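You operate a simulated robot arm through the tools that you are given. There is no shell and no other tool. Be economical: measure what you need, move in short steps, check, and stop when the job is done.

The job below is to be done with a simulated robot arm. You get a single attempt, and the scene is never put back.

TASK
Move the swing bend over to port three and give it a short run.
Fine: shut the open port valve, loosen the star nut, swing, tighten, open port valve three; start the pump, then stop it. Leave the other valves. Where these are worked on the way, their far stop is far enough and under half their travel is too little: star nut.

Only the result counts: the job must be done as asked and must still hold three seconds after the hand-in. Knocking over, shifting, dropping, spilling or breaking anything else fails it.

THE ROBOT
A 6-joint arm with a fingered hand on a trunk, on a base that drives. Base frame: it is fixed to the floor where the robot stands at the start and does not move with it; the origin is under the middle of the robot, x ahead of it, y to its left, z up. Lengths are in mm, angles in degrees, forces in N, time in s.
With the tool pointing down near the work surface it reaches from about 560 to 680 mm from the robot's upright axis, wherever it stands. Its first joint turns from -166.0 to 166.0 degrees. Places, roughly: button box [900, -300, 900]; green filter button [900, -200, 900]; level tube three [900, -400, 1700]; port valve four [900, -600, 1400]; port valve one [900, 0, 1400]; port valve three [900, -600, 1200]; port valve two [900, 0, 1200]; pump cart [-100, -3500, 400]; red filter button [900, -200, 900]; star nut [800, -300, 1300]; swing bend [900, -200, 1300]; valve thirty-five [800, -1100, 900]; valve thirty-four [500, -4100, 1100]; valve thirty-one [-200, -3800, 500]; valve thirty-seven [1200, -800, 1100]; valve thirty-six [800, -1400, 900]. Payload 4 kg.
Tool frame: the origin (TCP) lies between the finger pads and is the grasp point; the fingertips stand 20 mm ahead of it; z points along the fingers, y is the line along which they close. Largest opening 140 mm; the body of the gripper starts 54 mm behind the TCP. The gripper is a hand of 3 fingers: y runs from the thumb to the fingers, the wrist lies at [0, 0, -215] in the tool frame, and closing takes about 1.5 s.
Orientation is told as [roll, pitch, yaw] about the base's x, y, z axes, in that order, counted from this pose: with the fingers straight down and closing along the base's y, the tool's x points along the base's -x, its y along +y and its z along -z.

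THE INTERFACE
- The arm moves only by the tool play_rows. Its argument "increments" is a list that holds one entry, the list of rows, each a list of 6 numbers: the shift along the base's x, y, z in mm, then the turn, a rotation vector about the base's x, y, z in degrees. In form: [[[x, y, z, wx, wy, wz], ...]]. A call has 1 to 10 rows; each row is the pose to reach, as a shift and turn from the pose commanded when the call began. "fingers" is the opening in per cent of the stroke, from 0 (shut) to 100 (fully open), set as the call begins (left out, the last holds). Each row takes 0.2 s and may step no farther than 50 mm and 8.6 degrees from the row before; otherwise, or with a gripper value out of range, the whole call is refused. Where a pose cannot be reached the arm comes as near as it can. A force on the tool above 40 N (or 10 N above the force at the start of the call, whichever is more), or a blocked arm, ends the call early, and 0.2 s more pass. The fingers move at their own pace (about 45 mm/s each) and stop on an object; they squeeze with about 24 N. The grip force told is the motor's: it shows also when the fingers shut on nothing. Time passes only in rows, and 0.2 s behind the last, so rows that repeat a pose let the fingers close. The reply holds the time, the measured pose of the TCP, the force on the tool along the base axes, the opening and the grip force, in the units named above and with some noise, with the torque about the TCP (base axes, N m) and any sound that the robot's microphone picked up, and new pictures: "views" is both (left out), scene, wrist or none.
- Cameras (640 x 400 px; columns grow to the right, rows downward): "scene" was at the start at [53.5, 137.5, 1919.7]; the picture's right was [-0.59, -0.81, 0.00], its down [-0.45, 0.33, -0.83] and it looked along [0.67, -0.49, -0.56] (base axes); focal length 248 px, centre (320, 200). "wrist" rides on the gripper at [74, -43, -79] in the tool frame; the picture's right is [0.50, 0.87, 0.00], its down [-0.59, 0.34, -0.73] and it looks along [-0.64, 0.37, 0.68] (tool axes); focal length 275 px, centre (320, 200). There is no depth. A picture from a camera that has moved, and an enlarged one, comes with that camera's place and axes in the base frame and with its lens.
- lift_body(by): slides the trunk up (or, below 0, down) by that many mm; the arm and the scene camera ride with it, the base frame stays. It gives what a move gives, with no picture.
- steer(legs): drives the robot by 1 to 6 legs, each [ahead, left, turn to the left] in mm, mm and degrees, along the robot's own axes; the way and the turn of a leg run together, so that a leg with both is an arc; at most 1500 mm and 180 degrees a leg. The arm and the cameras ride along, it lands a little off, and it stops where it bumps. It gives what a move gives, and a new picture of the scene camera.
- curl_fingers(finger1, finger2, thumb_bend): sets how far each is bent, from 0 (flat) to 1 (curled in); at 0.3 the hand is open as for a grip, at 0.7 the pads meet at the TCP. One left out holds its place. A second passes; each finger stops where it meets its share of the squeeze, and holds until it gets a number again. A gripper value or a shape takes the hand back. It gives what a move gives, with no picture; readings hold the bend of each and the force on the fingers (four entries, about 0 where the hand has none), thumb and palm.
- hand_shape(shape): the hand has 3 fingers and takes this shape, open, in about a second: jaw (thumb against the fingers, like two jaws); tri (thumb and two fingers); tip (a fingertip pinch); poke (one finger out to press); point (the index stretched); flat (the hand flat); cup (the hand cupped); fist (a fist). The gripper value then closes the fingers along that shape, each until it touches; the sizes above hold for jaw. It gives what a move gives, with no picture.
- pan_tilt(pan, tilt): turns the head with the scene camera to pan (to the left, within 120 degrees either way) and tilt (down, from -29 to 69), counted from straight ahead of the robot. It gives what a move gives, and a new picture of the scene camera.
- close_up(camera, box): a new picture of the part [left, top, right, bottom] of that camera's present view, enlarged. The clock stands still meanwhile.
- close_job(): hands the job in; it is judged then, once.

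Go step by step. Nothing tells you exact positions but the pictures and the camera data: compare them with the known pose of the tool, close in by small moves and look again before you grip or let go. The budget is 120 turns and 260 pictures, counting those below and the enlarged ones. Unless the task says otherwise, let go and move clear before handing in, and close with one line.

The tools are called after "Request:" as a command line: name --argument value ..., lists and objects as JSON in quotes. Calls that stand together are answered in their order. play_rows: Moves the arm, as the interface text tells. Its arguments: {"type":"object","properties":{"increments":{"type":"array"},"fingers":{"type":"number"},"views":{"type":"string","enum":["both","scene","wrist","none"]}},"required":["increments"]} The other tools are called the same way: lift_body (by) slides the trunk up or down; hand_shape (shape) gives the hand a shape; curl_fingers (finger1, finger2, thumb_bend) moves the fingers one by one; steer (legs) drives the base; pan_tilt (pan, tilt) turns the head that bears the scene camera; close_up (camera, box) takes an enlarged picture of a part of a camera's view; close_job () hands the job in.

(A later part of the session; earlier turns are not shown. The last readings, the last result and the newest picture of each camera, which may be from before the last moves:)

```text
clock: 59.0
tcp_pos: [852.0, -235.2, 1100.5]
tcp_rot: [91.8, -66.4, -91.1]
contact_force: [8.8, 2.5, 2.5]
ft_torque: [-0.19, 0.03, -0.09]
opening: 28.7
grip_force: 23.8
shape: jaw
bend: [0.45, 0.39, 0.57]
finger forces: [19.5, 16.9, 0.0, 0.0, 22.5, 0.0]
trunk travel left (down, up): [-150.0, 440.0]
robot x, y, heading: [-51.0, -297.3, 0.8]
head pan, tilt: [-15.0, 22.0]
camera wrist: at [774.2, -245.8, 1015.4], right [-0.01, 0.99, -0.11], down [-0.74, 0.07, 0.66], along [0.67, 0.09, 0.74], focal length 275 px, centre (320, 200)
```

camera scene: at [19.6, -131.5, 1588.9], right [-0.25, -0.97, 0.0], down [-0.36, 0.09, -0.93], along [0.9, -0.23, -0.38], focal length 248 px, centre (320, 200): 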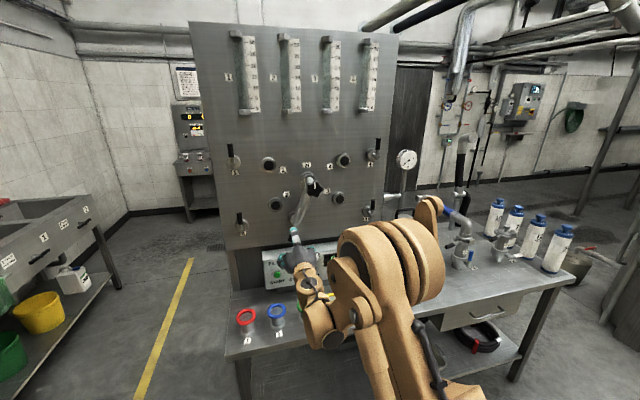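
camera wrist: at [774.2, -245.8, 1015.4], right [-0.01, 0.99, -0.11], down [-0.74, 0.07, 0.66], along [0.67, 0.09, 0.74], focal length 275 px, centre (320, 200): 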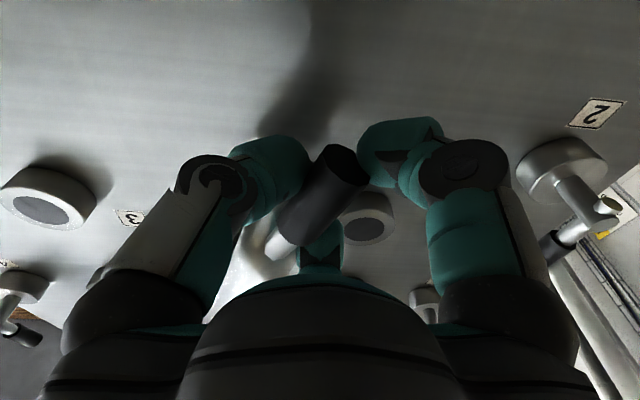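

Regripped. Continuing around the bottom.

Request:
play_rows --increments '[[[1, -22.9, -7.8, -6.5, 0, 0], [1, -46.5, -12.9, -13, 0, 0], [1, -70.5, -15.3, -19.5, 0, 0], [1, -94.7, -15, -26, 0, 0], [1, -118.6, -11.9, -32.5, 0, 0], [1, -142.1, -6.2, -39, 0, 0], [1, -164.7, 2.2, -45.5, 0, 0], [1, -186.3, 13, -52, 0, 0]]]'

```text
clock: 60.8
tcp_pos: [855.6, -423.6, 1111.2]
tcp_rot: [-89.5, -61.5, 90.6]
contact_force: [8.9, -5.9, -19.4]
ft_torque: [-0.58, 0.03, -0.09]
opening: 24.7
grip_force: 23.9
shape: jaw
bend: [1.0, 0.45, 0.57]
finger forces: [10.8, 27.9, 0.0, 0.0, 25.0, 0.0]
out of reach, approached as far as the arm can: row 2, 3, 4, 5
trunk travel left (down, up): [-150.0, 440.0]
robot x, y, heading: [-52.1, -296.8, 0.7]
head pan, tilt: [-15.0, 22.0]
camera scene: at [24.6, -133.0, 1588.8], right [-0.25, -0.97, 0.0], down [-0.37, 0.09, -0.93], along [0.9, -0.23, -0.38], focal length 248 px, centre (320, 200)
camera wrist: at [777.3, -497.4, 1066.8], right [-0.01, 0.52, -0.85], down [-0.74, 0.57, 0.36], along [0.67, 0.64, 0.38], focal length 275 px, centre (320, 200)
```

scene: 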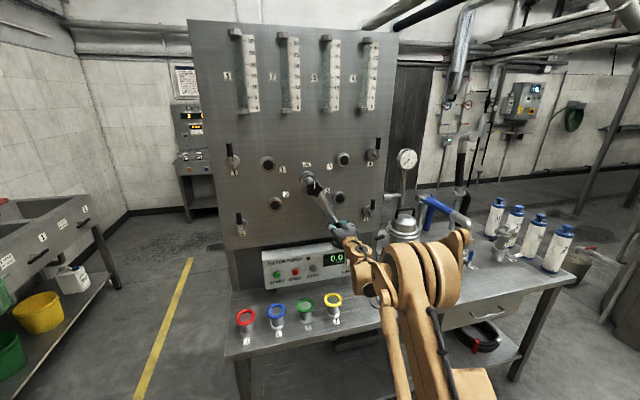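
wrist: 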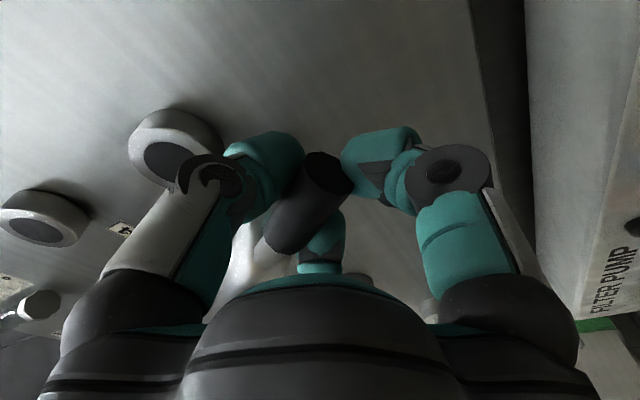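

The bend passed the bottom and the grip held. I'll continue up toward port 3, to about -150°.

Request:
play_rows --increments '[[[-1, -19, 12.5, -6, 0, 0], [-1, -36.5, 26.8, -12, 0, 0], [-1, -52.4, 42.8, -18, 0, 0], [-1, -66.6, 60.4, -24, 0, 0], [-1, -78.8, 79.5, -30, 0, 0]]]'

Request:
close_up --camera "scene" --box '[230, 140, 400, 246]'

```text
clock: 62.0
tcp_pos: [854.9, -502.3, 1190.0]
tcp_rot: [-89.1, -31.7, 90.5]
contact_force: [17.4, -13.0, -15.7]
ft_torque: [-0.54, 0.04, -0.08]
opening: 24.8
grip_force: 24.0
shape: jaw
bend: [1.0, 0.45, 0.57]
finger forces: [12.2, 27.3, 0.0, 0.0, 25.6, 0.0]
trunk travel left (down, up): [-150.0, 440.0]
robot x, y, heading: [-50.4, -296.9, 0.9]
head pan, tilt: [-15.0, 22.0]
camera scene: at [25.6, -134.4, 1588.9], right [-0.25, -0.97, 0.0], down [-0.37, 0.09, -0.93], along [0.9, -0.23, -0.38], focal length 248 px, centre (320, 200)
camera wrist: at [777.3, -589.6, 1189.6], right [-0.01, 0.03, -1.0], down [-0.74, 0.67, 0.03], along [0.67, 0.74, 0.01], focal length 275 px, centre (320, 200)
```

scene: 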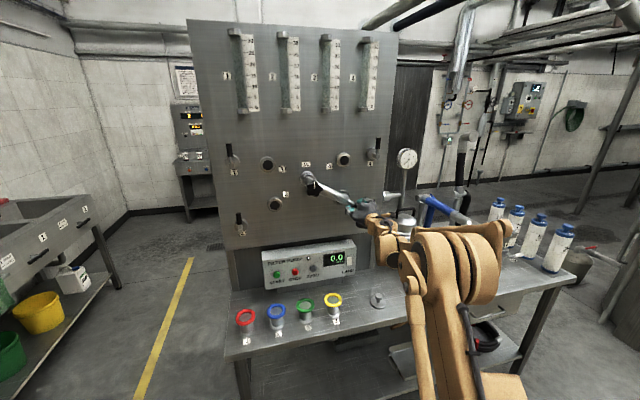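
wrist: 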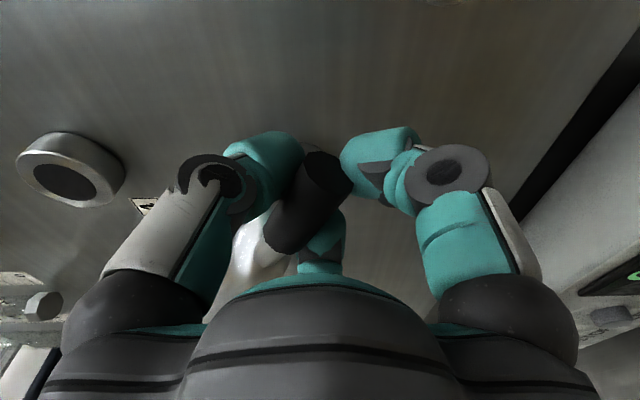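

```text
3.76 times, centred on (315, 193) of scene
camera zoom: at [25.6, -134.4, 1588.9], right [-0.25, -0.97, 0.0], down [-0.37, 0.09, -0.93], along [0.9, -0.23, -0.38], focal length 936 px, centre (339, 226)
```

zoom: 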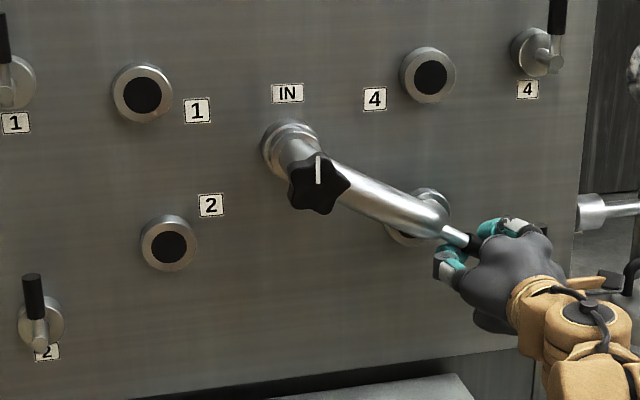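

The bend end is close to port 3. I'll enlarge to judge alignment.

Request:
close_up --camera "scene" --box '[320, 170, 370, 215]'

```text
8.89 times, centred on (345, 192) of scene
camera zoom: at [25.6, -134.4, 1588.9], right [-0.25, -0.97, 0.0], down [-0.37, 0.09, -0.93], along [0.9, -0.23, -0.38], focal length 2209 px, centre (98, 267)
```

zoom: 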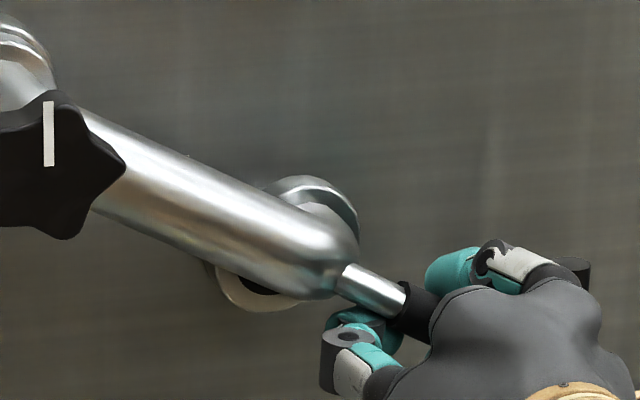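

The bend overshot: port 3's opening is visible below-left of the flange, by roughly 9°. I'll swing back 7° and look again.

Request:
play_rows --increments '[[[0, 6, -11, 3.5, 0, 0], [0, 14, -23, 7, 0, 0], [0, 14, -23, 7, 0, 0]]]' --views "none"

Request:
close_up --camera "scene" --box '[320, 170, 370, 215]'

```text
clock: 62.8
tcp_pos: [854.1, -487.1, 1167.6]
tcp_rot: [-89.2, -38.7, 90.4]
contact_force: [22.5, -12.9, -8.7]
ft_torque: [-0.39, 0.06, -0.1]
opening: 24.7
grip_force: 24.0
shape: jaw
bend: [1.0, 0.45, 0.57]
finger forces: [11.6, 21.9, 0.0, 0.0, 27.4, 0.1]
trunk travel left (down, up): [-150.0, 440.0]
robot x, y, heading: [-51.1, -297.3, 0.3]
head pan, tilt: [-15.0, 22.0]
```

```text
8.89 times, centred on (345, 192) of scene
camera zoom: at [25.2, -134.1, 1588.9], right [-0.25, -0.97, 0.0], down [-0.37, 0.09, -0.93], along [0.9, -0.23, -0.38], focal length 2209 px, centre (98, 267)
```

zoom: 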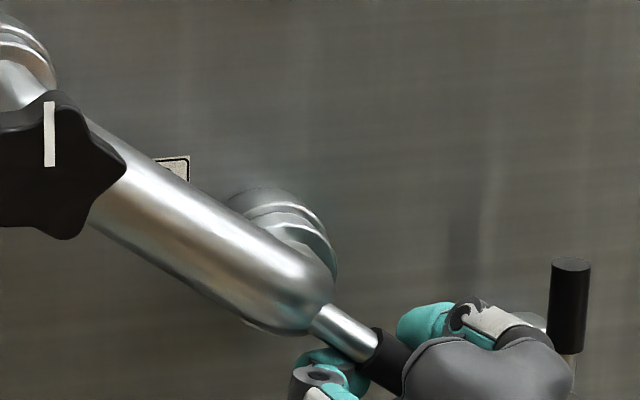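

Request:
close_up --camera "scene" --box '[333, 186, 353, 202]'

Request:
close_up --camera "scene" --box '[296, 164, 322, 184]'

```text
16.00 times, centred on (343, 194) of scene
camera zoom: at [25.2, -134.1, 1588.9], right [-0.25, -0.97, 0.0], down [-0.37, 0.09, -0.93], along [0.9, -0.23, -0.38], focal length 3977 px, centre (-48, 296)
```

zoom: 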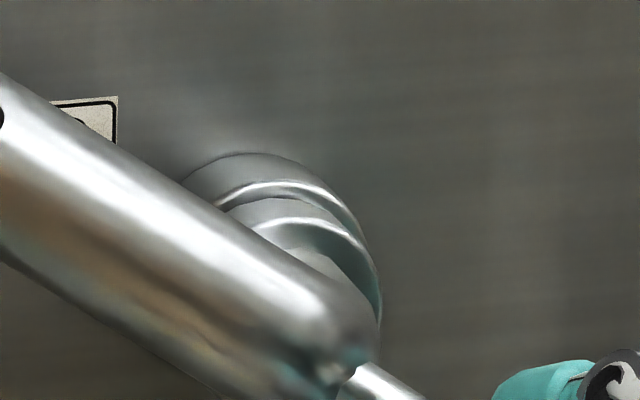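

```text
16.00 times, centred on (309, 174) of scene
camera zoom: at [25.2, -134.1, 1588.9], right [-0.25, -0.97, 0.0], down [-0.37, 0.09, -0.93], along [0.9, -0.23, -0.38], focal length 3977 px, centre (496, 616)
```

zoom: 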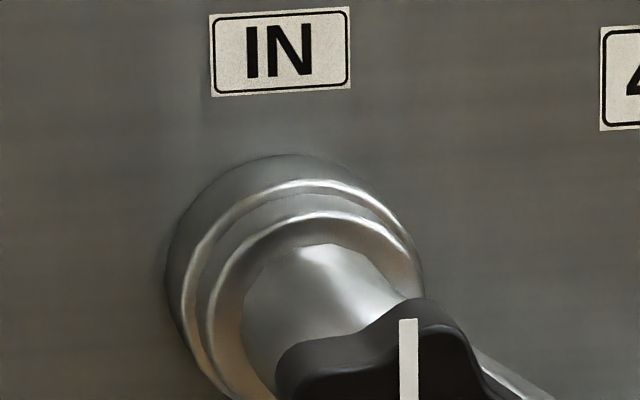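

The rings at port 3 now match the concentric look at IN to within about 1–2 mm. I'll release, back off and check that it stays.

Request:
play_rows --increments '[[[0, 0, 0, 0, 0, 0], [0, 0, 0, 0, 0, 0], [0, 0, 0, 0, 0, 0], [-40, 0, 0, 0, 0, 0], [-80, 0, 0, 0, 0, 0], [-120, 0, 0, 0, 0, 0], [-140, 0, 0, 0, 0, 0]]]' --views "wrist" --fingers 75

Request:
close_up --camera "scene" --box '[333, 186, 353, 202]'

Request:
close_up --camera "scene" --box '[230, 140, 400, 246]'

```text
clock: 64.4
tcp_pos: [709.1, -486.0, 1171.7]
tcp_rot: [-89.5, -38.6, 90.7]
contact_force: [1.1, -0.2, 0.3]
ft_torque: [-0.03, 0.0, -0.01]
opening: 104.8
grip_force: 0.1
shape: jaw
bend: [0.25, 0.25, 0.24]
finger forces: [0.0, 0.0, 0.0, 0.0, 0.0, 0.0]
trunk travel left (down, up): [-150.0, 440.0]
robot x, y, heading: [-49.1, -297.3, 0.5]
head pan, tilt: [-15.0, 22.0]
camera wrist: at [633.0, -572.3, 1158.9], right [-0.01, 0.15, -0.99], down [-0.75, 0.66, 0.11], along [0.67, 0.74, 0.11], focal length 275 px, centre (320, 200)
```

wrist: 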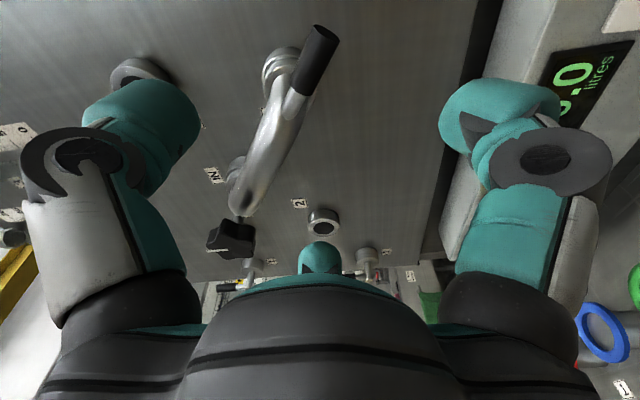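

```text
16.00 times, centred on (343, 194) of scene
camera zoom: at [19.3, -131.6, 1588.9], right [-0.25, -0.97, 0.0], down [-0.36, 0.09, -0.93], along [0.9, -0.23, -0.37], focal length 3977 px, centre (-48, 296)
```

zoom: 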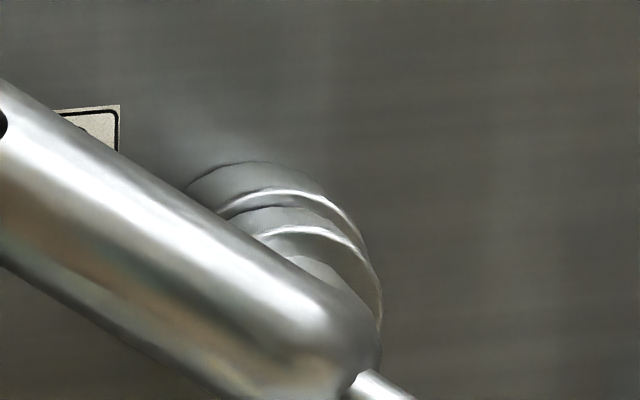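

```text
3.76 times, centred on (315, 193) of scene
camera zoom: at [19.3, -131.6, 1588.9], right [-0.25, -0.97, 0.0], down [-0.36, 0.09, -0.93], along [0.9, -0.23, -0.37], focal length 936 px, centre (339, 226)
```

zoom: 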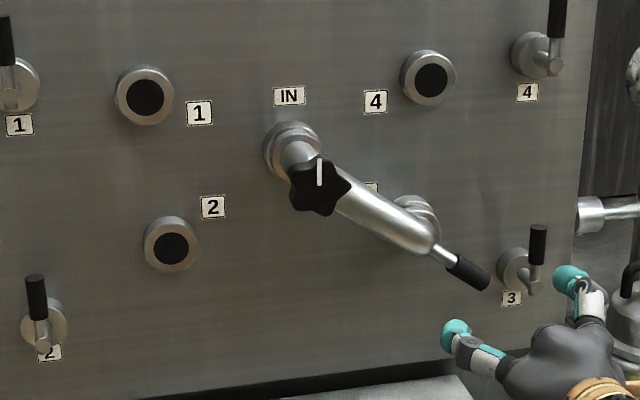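

The bend sits squarely on port 3. Now I'll raise the trunk and set up in front of the nut for tightening.

Request:
lift_body --by 280

Request:
play_rows --increments '[[[5, 19, -17, -5, 0, 0], [10, 38, -34, -10, 0, 0], [14, 57, -51, -15, 0, 0], [14, 76, -68, -20, 0, 0], [14, 95, -85, -25, 0, 0], [14, 114, -102, -30, 0, 0], [14, 133, -119, -35, 0, 0], [14, 152, -136, -40, 0, 0], [14, 171, -152, -44, 0, 0]]]' --fingers 85

```text
clock: 67.2
tcp_pos: [710.0, -486.7, 1450.3]
tcp_rot: [-89.5, -38.5, 90.5]
contact_force: [-1.1, 0.1, 0.2]
ft_torque: [-0.01, -0.02, 0.0]
opening: 104.7
grip_force: 0.0
shape: jaw
bend: [0.25, 0.25, 0.24]
finger forces: [0.0, 0.1, 0.1, 0.0, 0.0, 0.0]
trunk travel left (down, up): [-430.0, 160.0]
robot x, y, heading: [-50.3, -296.2, 0.7]
head pan, tilt: [-15.0, 22.0]
```

```text
clock: 69.2
tcp_pos: [725.5, -316.9, 1298.6]
tcp_rot: [-89.0, 5.6, 90.5]
contact_force: [-0.6, 0.3, -0.5]
ft_torque: [-0.02, -0.02, -0.02]
opening: 118.7
grip_force: 0.1
shape: jaw
bend: [0.24, 0.24, 0.22]
finger forces: [0.0, 0.0, 0.0, 0.0, 0.0, 0.0]
trunk travel left (down, up): [-430.0, 160.0]
robot x, y, heading: [-51.0, -293.8, 0.2]
head pan, tilt: [-15.0, 22.0]
camera scene: at [20.3, -130.7, 1868.8], right [-0.25, -0.97, 0.0], down [-0.36, 0.09, -0.93], along [0.9, -0.23, -0.38], focal length 248 px, centre (320, 200)
camera wrist: at [647.9, -386.4, 1349.4], right [-0.01, -0.58, -0.81], down [-0.74, 0.55, -0.38], along [0.67, 0.6, -0.44], focal length 275 px, centre (320, 200)
```

scene: 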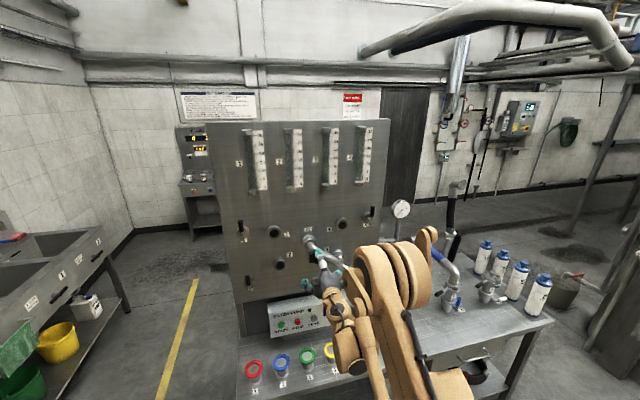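
wrist: 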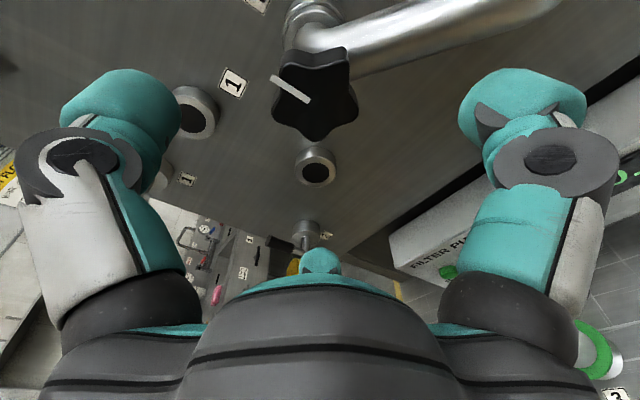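

Nut centred at about (813, -317, 1300). I'll advance and grip.

Request:
play_rows --increments '[[[35, 0, 0, 0, 0, 0], [70, 0, 1, 0, 0, 0], [101, 0, 1, 0, 0, 0]]]' --views "none"

Request:
play_rows --increments '[[[0, 0, 0, 0, 0, 0], [0, 0, 0, 0, 0, 0], [0, 0, 0, 0, 0, 0], [0, 0, 0, 0, 0, 0], [0, 0, 0, 0, 0, 0], [0, 0, 0, 0, 0, 0]]]' --views "wrist" --fingers 0

```text
clock: 70.0
tcp_pos: [826.0, -315.5, 1297.6]
tcp_rot: [-88.9, 5.3, 90.5]
contact_force: [-0.3, -0.8, -0.2]
ft_torque: [0.03, 0.0, -0.01]
opening: 118.6
grip_force: 0.1
shape: jaw
bend: [0.23, 0.24, 0.22]
finger forces: [0.0, 0.0, 0.1, 0.0, 0.0, 0.0]
trunk travel left (down, up): [-430.0, 160.0]
robot x, y, heading: [-55.2, -296.3, 0.6]
head pan, tilt: [-15.0, 22.0]
```

```text
clock: 71.5
tcp_pos: [822.5, -312.5, 1298.6]
tcp_rot: [-89.2, 5.4, 90.6]
contact_force: [-6.1, 5.8, 10.2]
ft_torque: [0.4, 0.02, 0.47]
opening: 29.8
grip_force: 24.3
shape: jaw
bend: [0.39, 0.57, 0.48]
finger forces: [14.3, 45.9, 0.0, 0.0, 43.3, 0.1]
trunk travel left (down, up): [-430.0, 160.0]
robot x, y, heading: [-48.5, -302.1, 0.8]
head pan, tilt: [-15.0, 22.0]
camera wrist: at [745.1, -383.6, 1349.7], right [-0.01, -0.58, -0.82], down [-0.75, 0.55, -0.38], along [0.67, 0.61, -0.44], focal length 275 px, centre (320, 200)
```

wrist: 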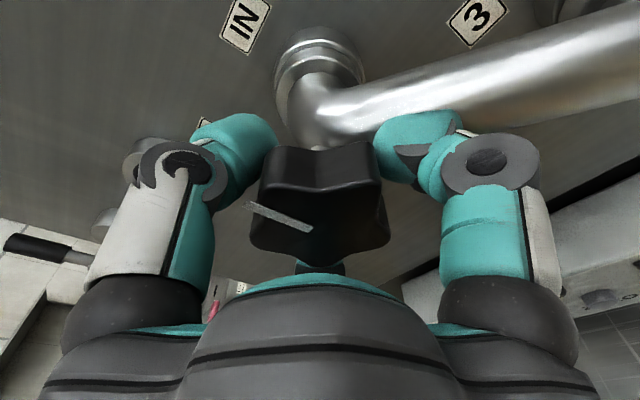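

Gripped. Turning clockwise to tighten.

Request:
play_rows --increments '[[[0, 1, 1, 7, 0, 0], [0, 1, 1, 14, 0, 0], [0, 1, 1, 21, 0, 0], [0, 1, 1, 28, 0, 0], [0, 1, 1, 35, 0, 0], [0, 1, 1, 42, 0, 0]]]' --views "wrist"

```text
clock: 72.8
tcp_pos: [823.7, -313.8, 1301.9]
tcp_rot: [-89.6, -36.7, 90.6]
contact_force: [-11.6, 7.7, 2.0]
ft_torque: [0.0, -0.27, 0.03]
opening: 29.8
grip_force: 24.0
shape: jaw
bend: [0.38, 0.57, 0.49]
finger forces: [14.0, 37.9, 0.0, 0.0, 39.1, 0.0]
trunk travel left (down, up): [-430.0, 160.0]
robot x, y, heading: [-52.5, -294.5, 0.5]
head pan, tilt: [-15.0, 22.0]
camera wrist: at [746.4, -399.7, 1293.0], right [-0.01, 0.12, -0.99], down [-0.74, 0.66, 0.08], along [0.67, 0.74, 0.08], focal length 275 px, centre (320, 200)
```

wrist: 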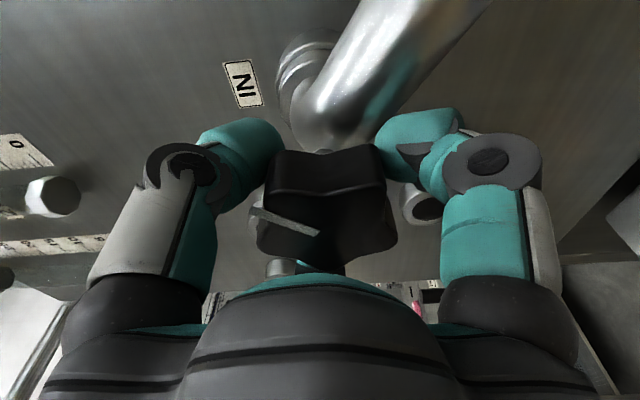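

Smooth, and the pointer stays fixed in the hand. Continuing.

Request:
play_rows --increments '[[[-1, 0, 0, 7, 0, 0], [-1, 0, 0, 14, 0, 0], [-1, 0, 0, 21, 0, 0], [-1, 0, 0, 28, 0, 0], [-1, 0, 0, 35, 0, 0], [-1, 0, 0, 42, 0, 0], [-1, 0, 0, 49, 0, 0], [-1, 0, 0, 56, 0, 0], [-1, 0, 0, 63, 0, 0]]]' --views "wrist"

```text
clock: 74.8
tcp_pos: [822.8, -316.4, 1301.3]
tcp_rot: [94.1, -80.2, -93.4]
contact_force: [6.7, -2.7, 21.0]
ft_torque: [0.01, -0.14, -0.14]
opening: 29.9
grip_force: 23.9
shape: jaw
bend: [0.38, 0.57, 0.49]
finger forces: [15.6, 43.7, 0.0, 0.1, 38.6, 0.0]
trunk travel left (down, up): [-430.0, 160.0]
robot x, y, heading: [-49.9, -295.3, 0.8]
head pan, tilt: [-15.0, 22.0]
camera wrist: at [746.0, -346.6, 1220.6], right [-0.01, 0.94, -0.35], down [-0.75, 0.22, 0.63], along [0.67, 0.26, 0.7], focal length 275 px, centre (320, 200)
```

wrist: 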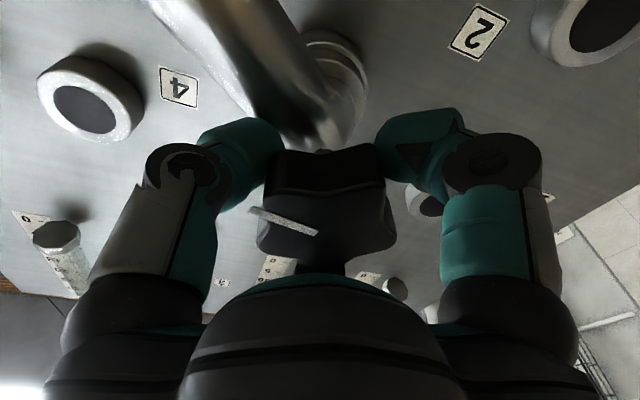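

About 105° done. Continuing to the stop.

Request:
play_rows --increments '[[[0, 0, 2, 7, 0, 0], [0, -1, 3, 14, 0, 0], [0, -1, 3, 21, 0, 0], [0, -2, 3, 28, 0, 0], [0, -2, 3, 35, 0, 0], [0, -3, 3, 42, 0, 0], [0, -3, 3, 49, 0, 0], [0, -3, 2, 56, 0, 0], [0, -3, 2, 63, 0, 0], [0, -3, 2, 70, 0, 0]]]' --views "wrist"

```text
clock: 77.0
tcp_pos: [826.5, -319.9, 1301.9]
tcp_rot: [90.9, -10.2, -90.7]
contact_force: [-10.9, -9.5, -23.9]
ft_torque: [-0.17, 0.49, -0.44]
opening: 30.3
grip_force: 23.9
shape: jaw
bend: [0.39, 0.6, 0.48]
finger forces: [13.5, 35.2, 0.0, 0.0, 48.9, 0.0]
trunk travel left (down, up): [-430.0, 160.0]
robot x, y, heading: [-50.2, -298.1, 0.6]
head pan, tilt: [-15.0, 22.0]
camera wrist: at [749.1, -254.4, 1245.7], right [-0.01, 0.65, 0.76], down [-0.75, -0.51, 0.43], along [0.67, -0.57, 0.48], focal length 275 px, centre (320, 200)
```

wrist: 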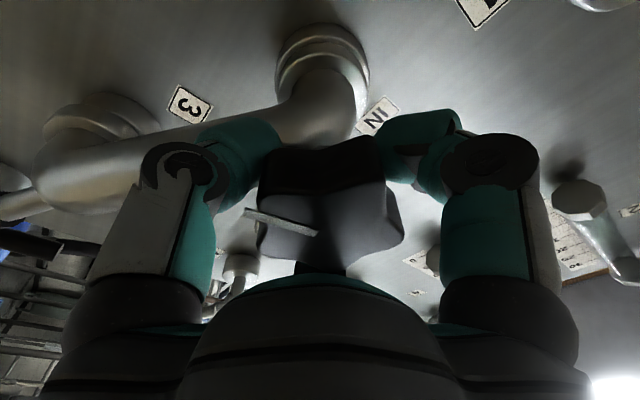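

About 175° done. I'll push on to find the tight stop.

Request:
play_rows --increments '[[[0, -1, -3, 5, 0, 0], [0, -1, -3, 10, 0, 0], [0, -1, -3, 16, 0, 0], [0, -1, -3, 22, 0, 0], [0, -1, -3, 28, 0, 0]]]' --views "wrist"

Request:
close_up --camera "scene" --box '[260, 200, 380, 290]'

```text
clock: 78.2
tcp_pos: [829.8, -325.3, 1296.2]
tcp_rot: [90.5, 17.8, -90.8]
contact_force: [13.5, -21.0, -10.4]
ft_torque: [-1.64, 0.38, -0.05]
opening: 29.6
grip_force: 24.1
shape: jaw
bend: [0.4, 0.63, 0.5]
finger forces: [14.9, 34.5, 0.0, 0.0, 39.7, 0.0]
trunk travel left (down, up): [-430.0, 160.0]
robot x, y, heading: [-51.0, -297.4, 0.7]
head pan, tilt: [-15.0, 22.0]
camera wrist: at [751.6, -240.1, 1278.3], right [-0.01, 0.21, 0.98], down [-0.75, -0.65, 0.14], along [0.66, -0.73, 0.16], focal length 275 px, centre (320, 200)
```

wrist: 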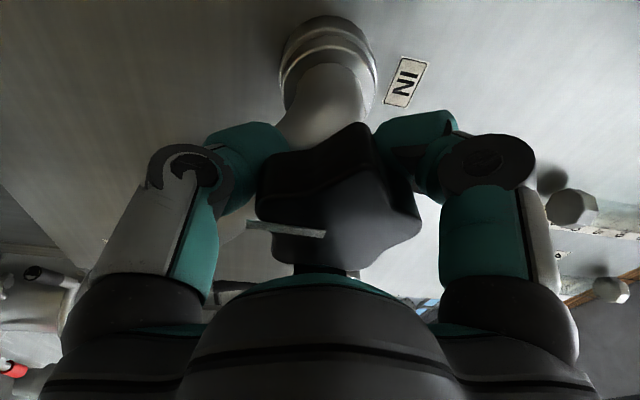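

```text
4.44 times, centred on (320, 245) of scene
camera zoom: at [25.5, -136.8, 1869.1], right [-0.25, -0.97, 0.0], down [-0.37, 0.1, -0.93], along [0.9, -0.23, -0.38], focal length 1105 px, centre (320, 0)
```

zoom: 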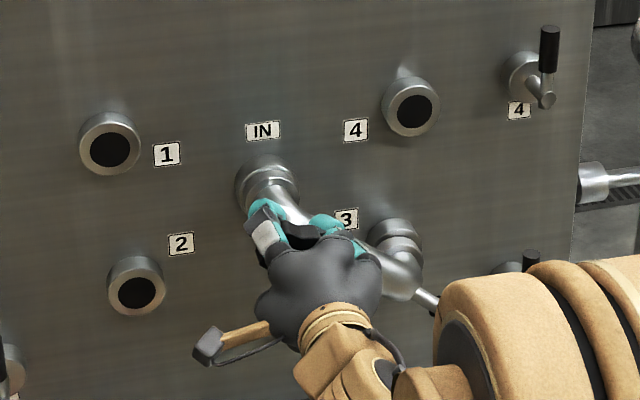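

Torque reached 1.6 Nm with the nut slipping in the fingers, so it is fully tight. I'll open, back away and verify.

Request:
play_rows --increments '[[[0, 0, 0, 0, 0, 0], [0, 0, 0, 0, 0, 0], [0, 0, 0, 0, 0, 0], [0, 0, 0, 0, 0, 0], [0, 0, 0, 0, 0, 0], [-40, 0, 0, 0, 0, 0], [-80, 0, 0, 0, 0, 0], [-120, 0, 0, 0, 0, 0]]]' --views "wrist" --fingers 85

Request:
close_up --camera "scene" --box '[260, 200, 400, 300]'

```text
clock: 80.0
tcp_pos: [702.9, -317.5, 1298.1]
tcp_rot: [90.8, 17.6, -90.4]
contact_force: [-0.7, 0.3, 0.8]
ft_torque: [0.01, 0.03, -0.02]
opening: 118.8
grip_force: 0.0
shape: jaw
bend: [0.24, 0.24, 0.22]
finger forces: [0.0, 0.0, 0.0, 0.0, 0.0, 0.1]
trunk travel left (down, up): [-430.0, 160.0]
robot x, y, heading: [-49.2, -296.4, 0.5]
head pan, tilt: [-15.0, 22.0]
camera wrist: at [625.3, -233.4, 1279.2], right [-0.01, 0.22, 0.98], down [-0.74, -0.65, 0.14], along [0.67, -0.73, 0.17], focal length 275 px, centre (320, 200)
```

wrist: 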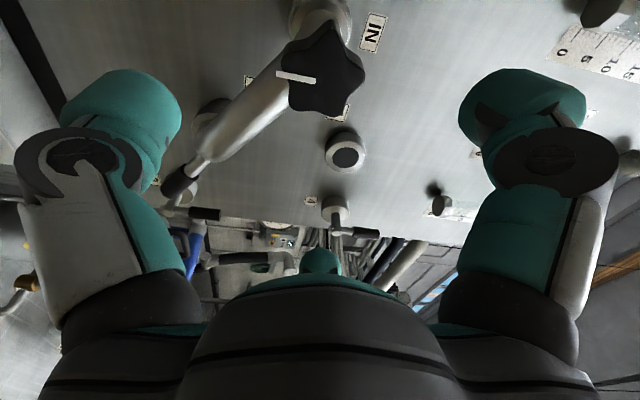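

```text
4.00 times, centred on (330, 250) of scene
camera zoom: at [17.8, -131.4, 1869.0], right [-0.25, -0.97, 0.0], down [-0.36, 0.09, -0.93], along [0.9, -0.23, -0.37], focal length 994 px, centre (280, 0)
```

zoom: 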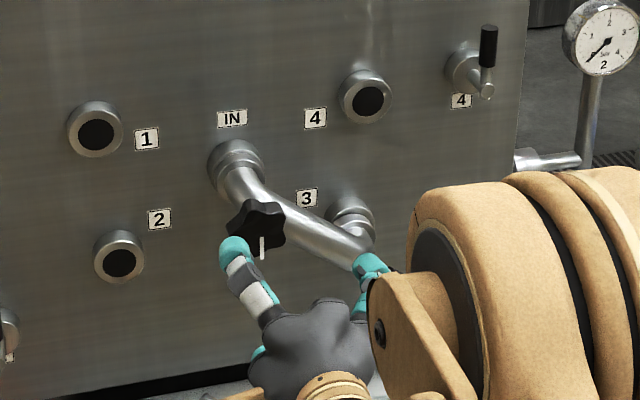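

The pointer points down again, as at the start, and the bend is clamped on port 3. Next is valve 3, with its lever up at about (890, -582) and z from 1130 to 1207. I'll shift the base right, lower the trunk a little, and take the slim poke shape.

Request:
steer --legs '[[0, -200, 0]]'

Request:
hand_shape --shape "poke"

Request:
pan_tilt --pan 0 --tilt 32

Request:
close_up --camera "wrist" --box '[0, 0, 640, 400]'

```text
clock: 81.7
tcp_pos: [707.3, -519.6, 1297.8]
tcp_rot: [90.8, 17.8, -90.3]
contact_force: [-0.2, 0.0, -0.6]
ft_torque: [0.01, -0.01, 0.05]
opening: 118.8
grip_force: 0.1
shape: jaw
bend: [0.24, 0.24, 0.22]
finger forces: [0.0, 0.0, 0.0, 0.0, 0.1, 0.2]
trunk travel left (down, up): [-430.0, 160.0]
robot x, y, heading: [-48.4, -498.4, 0.7]
head pan, tilt: [-15.0, 22.0]
camera scene: at [21.8, -333.7, 1869.1], right [-0.25, -0.97, 0.0], down [-0.36, 0.09, -0.93], along [0.9, -0.23, -0.38], focal length 248 px, centre (320, 200)
```

scene: 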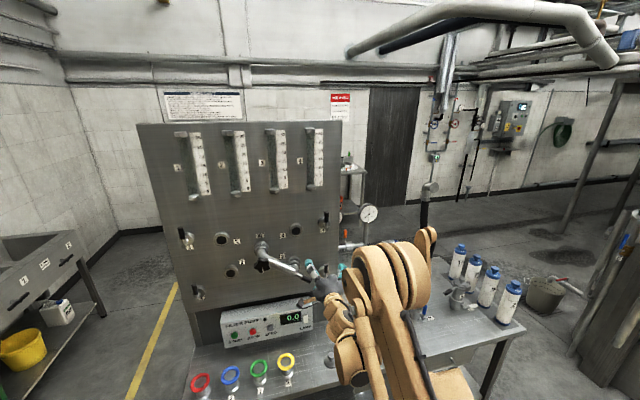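

```text
clock: 82.5
tcp_pos: [705.9, -517.8, 1297.6]
tcp_rot: [90.8, 17.6, -90.4]
contact_force: [-0.5, -0.4, 0.0]
ft_torque: [0.01, 0.0, -0.01]
opening: 0.1
grip_force: 0.1
shape: poke
bend: [0.27, 0.27, 0.72]
finger forces: [0.1, 0.0, 0.0, 0.1, 0.0, 0.0]
trunk travel left (down, up): [-430.0, 160.0]
robot x, y, heading: [-49.8, -497.5, 0.7]
head pan, tilt: [-15.0, 22.0]
```

```text
clock: 83.3
tcp_pos: [706.5, -516.8, 1297.4]
tcp_rot: [90.8, 17.6, -90.5]
contact_force: [-0.5, 0.1, 0.1]
ft_torque: [0.0, -0.02, 0.02]
opening: 0.0
grip_force: 0.0
shape: poke
bend: [0.27, 0.27, 0.72]
finger forces: [0.1, 0.0, 0.0, 0.0, 0.0, 0.1]
trunk travel left (down, up): [-430.0, 160.0]
robot x, y, heading: [-47.9, -495.4, 0.6]
head pan, tilt: [0.0, 32.0]
camera scene: at [21.4, -308.0, 1853.0], right [0.01, -1.0, 0.0], down [-0.53, -0.01, -0.85], along [0.85, 0.01, -0.53], focal length 248 px, centre (320, 200)
```

scene: 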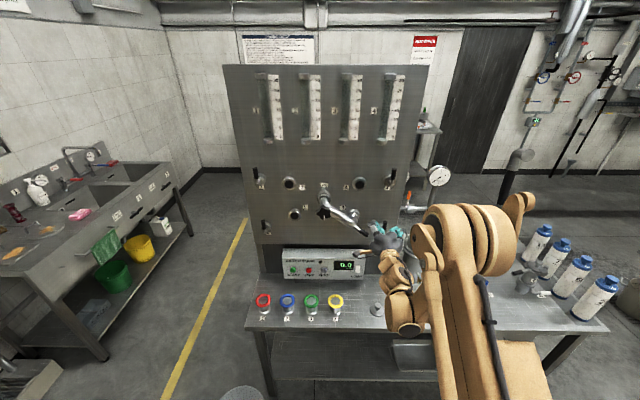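

```text
1.00 times, centred on (320, 200) of wrist (not enlarged: the box is as wide or as high as the picture)
camera zoom: at [629.4, -433.0, 1278.5], right [-0.01, 0.21, 0.98], down [-0.74, -0.65, 0.14], along [0.67, -0.73, 0.17], focal length 275 px, centre (320, 200)
```

zoom: 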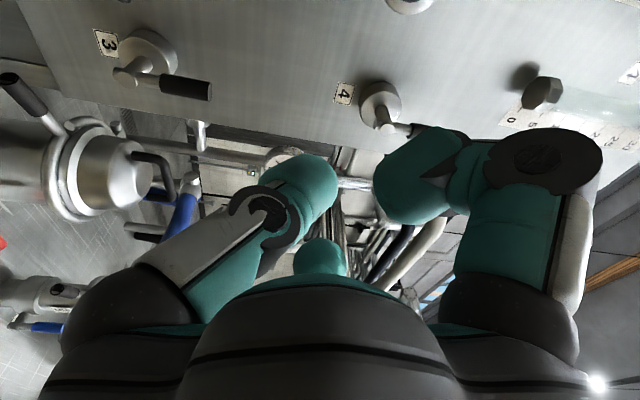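

The poke shape leaves two digits out. I'll curl the thumb and finger 1 fully and keep finger 2 out, then check which digit that is.

Request:
curl_fingers --finger1 1.0 --finger2 0.3 --thumb_bend 1.0

Request:
close_up --camera "wrist" --box '[0, 0, 640, 400]'

Request:
close_up --camera "scene" --box '[310, 170, 450, 280]'

```text
clock: 84.3
tcp_pos: [706.1, -516.4, 1297.4]
tcp_rot: [90.8, 17.6, -90.4]
contact_force: [0.1, 0.6, 0.2]
ft_torque: [-0.02, -0.01, 0.0]
opening: 10.4
grip_force: 0.1
shape: fingers
bend: [0.96, 0.3, 1.0]
finger forces: [0.1, 0.0, 0.1, 0.0, 0.0, 0.1]
trunk travel left (down, up): [-430.0, 160.0]
robot x, y, heading: [-48.5, -494.3, 0.7]
head pan, tilt: [0.0, 32.0]
```

```text
1.00 times, centred on (320, 200) of wrist (not enlarged: the box is as wide or as high as the picture)
camera zoom: at [629.4, -433.0, 1278.5], right [-0.01, 0.21, 0.98], down [-0.74, -0.65, 0.14], along [0.67, -0.73, 0.17], focal length 275 px, centre (320, 200)
```

zoom: 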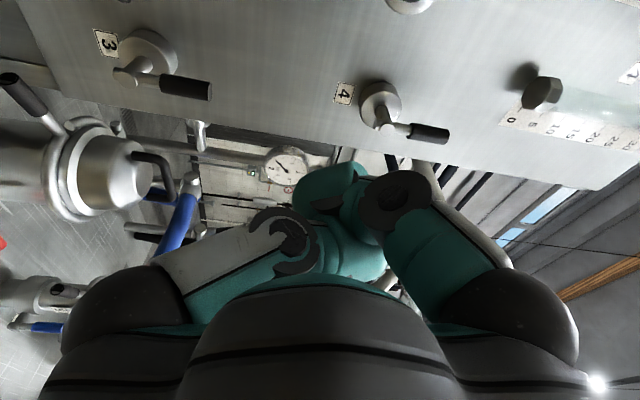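

```text
3.64 times, centred on (380, 225) of scene
camera zoom: at [21.4, -307.9, 1853.0], right [0.01, -1.0, 0.0], down [-0.53, -0.01, -0.85], along [0.85, 0.01, -0.53], focal length 904 px, centre (102, 109)
```

zoom: 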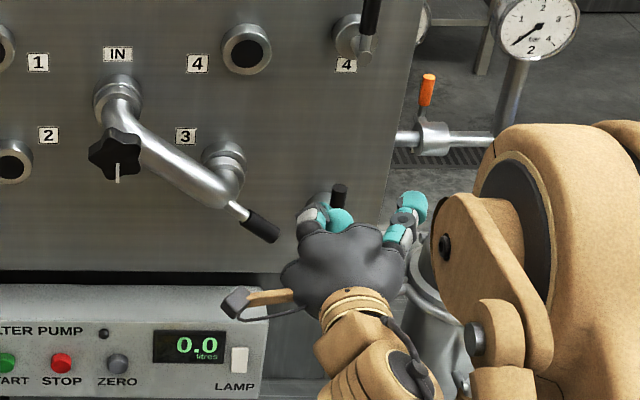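

Finger 1 is the digit on the upper-left side that I want. I'll swap, then measure the lever and finger.

Request:
curl_fingers --finger1 0.3 --finger2 1.0 --thumb_bend 1.0

Request:
lift_body --by -80

Request:
close_up --camera "wrist" --box '[0, 0, 640, 400]'

Request:
close_up --camera "scene" --box '[310, 150, 450, 260]'

```text
clock: 85.3
tcp_pos: [706.4, -516.3, 1298.4]
tcp_rot: [90.8, 17.6, -90.4]
contact_force: [-0.1, 0.2, -0.1]
ft_torque: [0.0, -0.02, 0.03]
opening: 63.9
grip_force: 0.0
shape: fingers
bend: [0.3, 0.96, 1.0]
finger forces: [0.0, 0.0, 0.0, 0.0, 0.0, 0.0]
trunk travel left (down, up): [-430.0, 160.0]
robot x, y, heading: [-47.2, -497.1, 0.9]
head pan, tilt: [0.0, 32.0]
```

```text
clock: 86.5
tcp_pos: [706.7, -517.0, 1217.7]
tcp_rot: [90.8, 17.7, -90.4]
contact_force: [0.3, 0.4, -1.2]
ft_torque: [0.02, 0.02, 0.02]
opening: 64.0
grip_force: 0.1
shape: fingers
bend: [0.3, 0.96, 1.0]
finger forces: [0.0, 0.0, 0.1, 0.1, 0.1, 0.1]
trunk travel left (down, up): [-350.0, 240.0]
robot x, y, heading: [-47.0, -494.7, 0.7]
head pan, tilt: [0.0, 32.0]
```

```text
1.00 times, centred on (320, 200) of wrist (not enlarged: the box is as wide or as high as the picture)
camera zoom: at [629.2, -433.0, 1198.7], right [-0.01, 0.21, 0.98], down [-0.74, -0.65, 0.14], along [0.67, -0.73, 0.17], focal length 275 px, centre (320, 200)
```

zoom: 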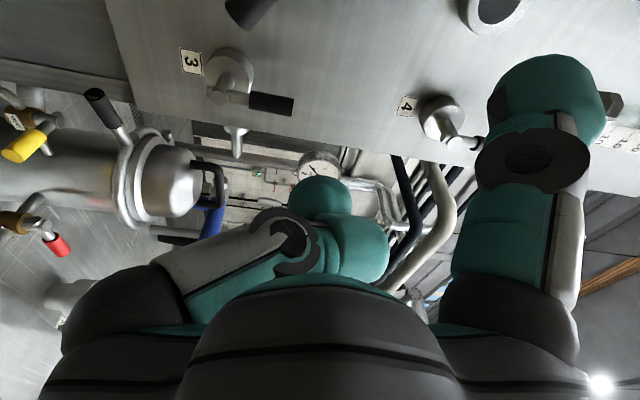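

```text
3.64 times, centred on (380, 205) of scene
camera zoom: at [21.2, -308.0, 1773.1], right [0.01, -1.0, 0.0], down [-0.53, -0.01, -0.85], along [0.85, 0.01, -0.53], focal length 904 px, centre (102, 182)
```

zoom: 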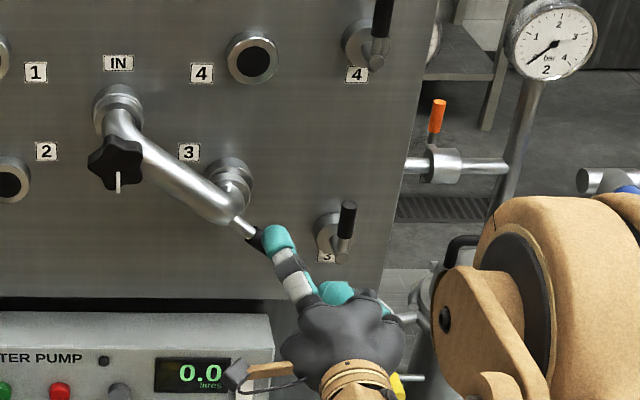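

Fingertip 1 sits about (+49, +53) in y and z from the TCP. The lever is at (890, -582), z from 1131 to 1205. I'll bring the finger to the lever's right side, away from the bend handle.

Request:
play_rows --increments '[[[6, -30, -18, 0, 0, 0], [12, -60, -36, 0, 0, 0], [18, -90, -54, 0, 0, 0], [24, -120, -72, 0, 0, 0], [30, -151, -91, 0, 0, 0], [70, -151, -91, 0, 0, 0], [110, -151, -91, 0, 0, 0]]]'

Request:
close_up --camera "scene" --box '[310, 150, 450, 260]'

```text
clock: 88.1
tcp_pos: [819.7, -669.3, 1124.4]
tcp_rot: [90.6, 17.6, -90.4]
contact_force: [0.0, -0.6, 0.0]
ft_torque: [0.01, -0.04, 0.02]
opening: 64.2
grip_force: 0.0
shape: fingers
bend: [0.3, 0.96, 1.0]
finger forces: [0.0, 0.1, 0.0, 0.0, 0.1, 0.0]
trunk travel left (down, up): [-350.0, 240.0]
robot x, y, heading: [-48.2, -497.6, 0.7]
head pan, tilt: [0.0, 32.0]
camera scene: at [22.5, -308.5, 1773.0], right [0.01, -1.0, 0.0], down [-0.53, -0.01, -0.85], along [0.85, 0.01, -0.53], focal length 248 px, centre (320, 200)
camera wrist: at [741.9, -583.8, 1105.9], right [-0.01, 0.21, 0.98], down [-0.74, -0.65, 0.14], along [0.67, -0.73, 0.17], focal length 275 px, centre (320, 200)
```

scene: 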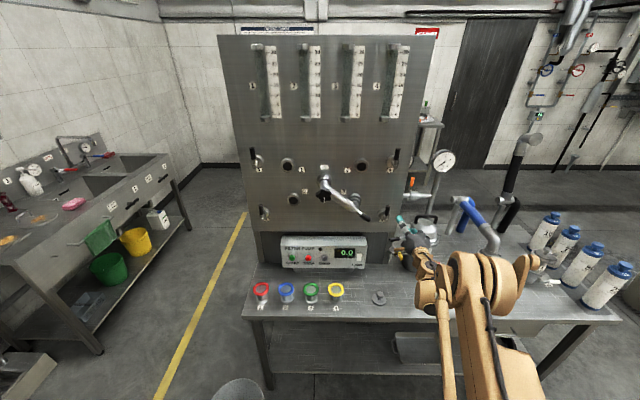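
wrist: 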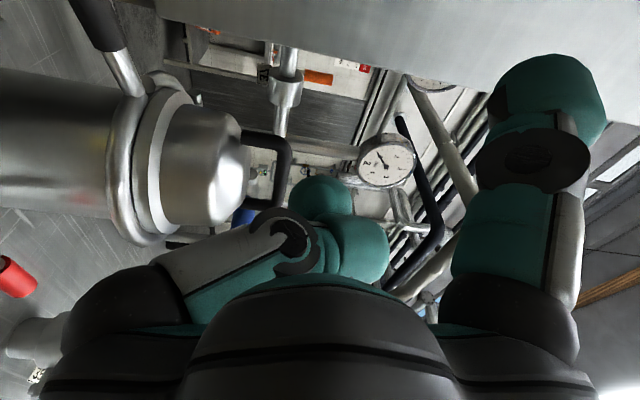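

```text
3.64 times, centred on (380, 205) of scene
camera zoom: at [22.5, -308.5, 1773.0], right [0.01, -1.0, 0.0], down [-0.53, -0.01, -0.85], along [0.85, 0.01, -0.53], focal length 904 px, centre (102, 182)
```

zoom: 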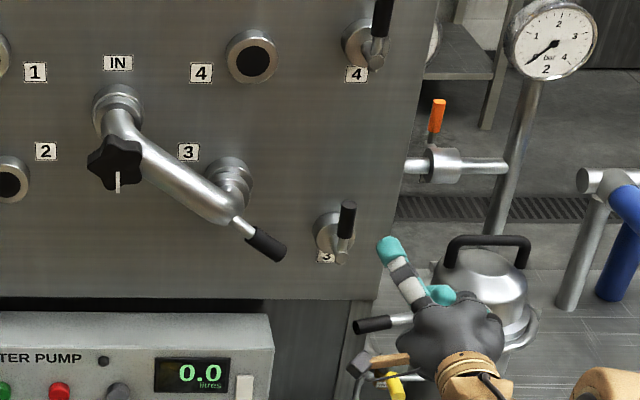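

The fingertip is at about (838, -617, 1188), to the right of the lever. I'll advance and begin pushing left (+y).

Request:
play_rows --increments '[[[30, 0, -5, 0, 0, 0], [57, 0, -11, 0, 0, 0], [57, 13, -12, 0, 0, 0], [57, 25, -8, 0, 0, 0], [57, 38, -7, 0, 0, 0], [57, 51, -10, 0, 0, 0]]]' --views "none"

Request:
close_up --camera "scene" --box '[310, 150, 450, 260]'

```text
clock: 89.5
tcp_pos: [862.1, -611.4, 1130.6]
tcp_rot: [90.6, 17.5, -90.3]
contact_force: [0.8, 0.4, 0.2]
ft_torque: [0.01, 0.02, -0.04]
opening: 64.1
grip_force: 0.1
shape: fingers
bend: [0.3, 0.96, 1.0]
finger forces: [0.0, 0.0, 0.0, 0.0, 0.0, 0.0]
out of reach, approached as far as the arm can: row 1, 2, 3, 4, 5, 6
trunk travel left (down, up): [-350.0, 240.0]
robot x, y, heading: [-48.6, -497.2, 1.1]
head pan, tilt: [0.0, 32.0]
```

```text
3.64 times, centred on (380, 205) of scene
camera zoom: at [23.6, -304.8, 1772.5], right [0.01, -1.0, 0.0], down [-0.53, -0.01, -0.85], along [0.85, 0.01, -0.53], focal length 904 px, centre (102, 182)
```

zoom: 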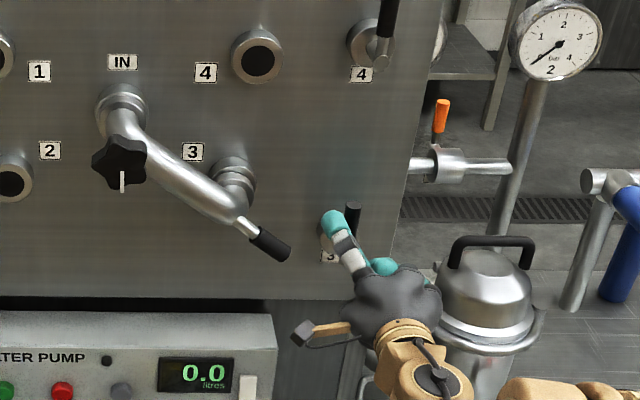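

The pose fell short in x, so the finger passed in front of the lever without touching it. I'll back out, drive 60 mm closer and retry.

Request:
play_rows --increments '[[[-40, 0, 0, 0, 0, 0], [-80, 0, 0, 0, 0, 0], [-110, -30, 0, 0, 0, 0], [-110, -60, 0, 0, 0, 0]]]' --views "none"

Request:
steer --legs '[[60, 0, 0]]'

Request:
close_up --camera "scene" --box '[310, 150, 450, 260]'

```text
clock: 90.5
tcp_pos: [752.6, -674.4, 1132.0]
tcp_rot: [90.8, 17.7, -90.4]
contact_force: [-0.1, 0.3, -0.4]
ft_torque: [0.03, 0.0, -0.02]
opening: 64.1
grip_force: 0.0
shape: fingers
bend: [0.3, 0.96, 1.0]
finger forces: [0.1, 0.0, 0.0, 0.0, 0.0, 0.0]
trunk travel left (down, up): [-350.0, 240.0]
robot x, y, heading: [-45.1, -497.1, 0.8]
head pan, tilt: [0.0, 32.0]
```

```text
clock: 91.5
tcp_pos: [814.8, -674.0, 1132.2]
tcp_rot: [90.8, 17.6, -90.4]
contact_force: [-0.4, 0.1, 0.0]
ft_torque: [0.03, 0.02, -0.01]
opening: 64.2
grip_force: 0.1
shape: fingers
bend: [0.3, 0.96, 1.0]
finger forces: [0.0, 0.0, 0.1, 0.0, 0.0, 0.0]
trunk travel left (down, up): [-350.0, 240.0]
robot x, y, heading: [14.7, -500.4, 0.6]
head pan, tilt: [0.0, 32.0]
camera scene: at [84.3, -307.3, 1772.8], right [0.01, -1.0, 0.0], down [-0.53, -0.01, -0.85], along [0.85, 0.01, -0.53], focal length 248 px, centre (320, 200)
```

scene: 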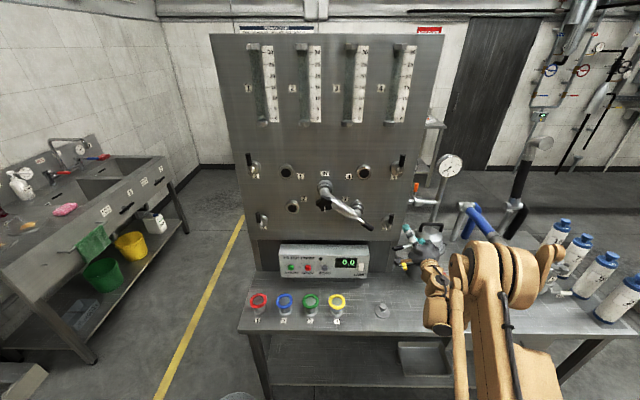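

```text
3.64 times, centred on (380, 205) of scene
camera zoom: at [84.3, -307.3, 1772.8], right [0.01, -1.0, 0.0], down [-0.53, -0.01, -0.85], along [0.85, 0.01, -0.53], focal length 904 px, centre (102, 182)
```

zoom: 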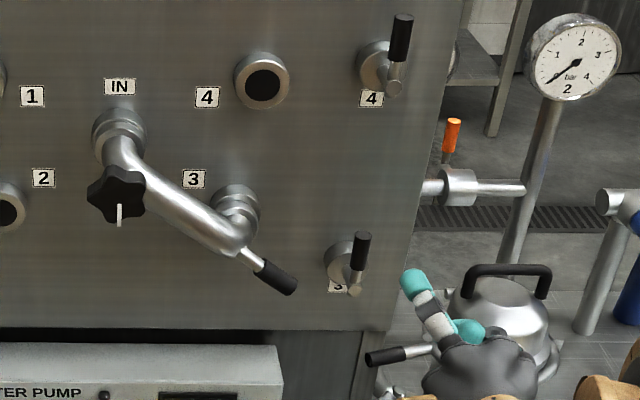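

Request:
play_rows --increments '[[[30, 0, -10, 0, 0, 0], [62, 0, -20, 0, 0, 0]]]' --views "none"

Request:
close_up --camera "scene" --box '[340, 170, 430, 240]'

```text
clock: 92.1
tcp_pos: [875.3, -674.5, 1111.8]
tcp_rot: [90.8, 17.6, -90.4]
contact_force: [0.3, -0.5, 0.0]
ft_torque: [0.04, 0.0, 0.0]
opening: 64.2
grip_force: 0.0
shape: fingers
bend: [0.3, 0.96, 1.0]
finger forces: [0.1, 0.0, 0.1, 0.0, 0.1, 0.1]
trunk travel left (down, up): [-350.0, 240.0]
robot x, y, heading: [10.5, -495.9, 0.8]
head pan, tilt: [0.0, 32.0]
```

```text
5.71 times, centred on (385, 205) of scene
camera zoom: at [81.8, -307.4, 1773.0], right [0.01, -1.0, 0.0], down [-0.53, -0.01, -0.85], along [0.85, 0.01, -0.53], focal length 1420 px, centre (-51, 171)
```

zoom: 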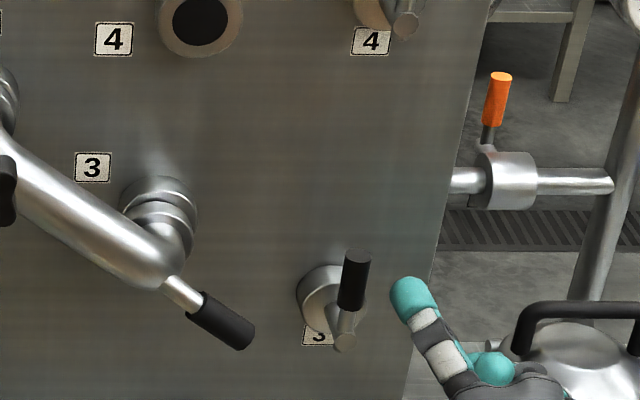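

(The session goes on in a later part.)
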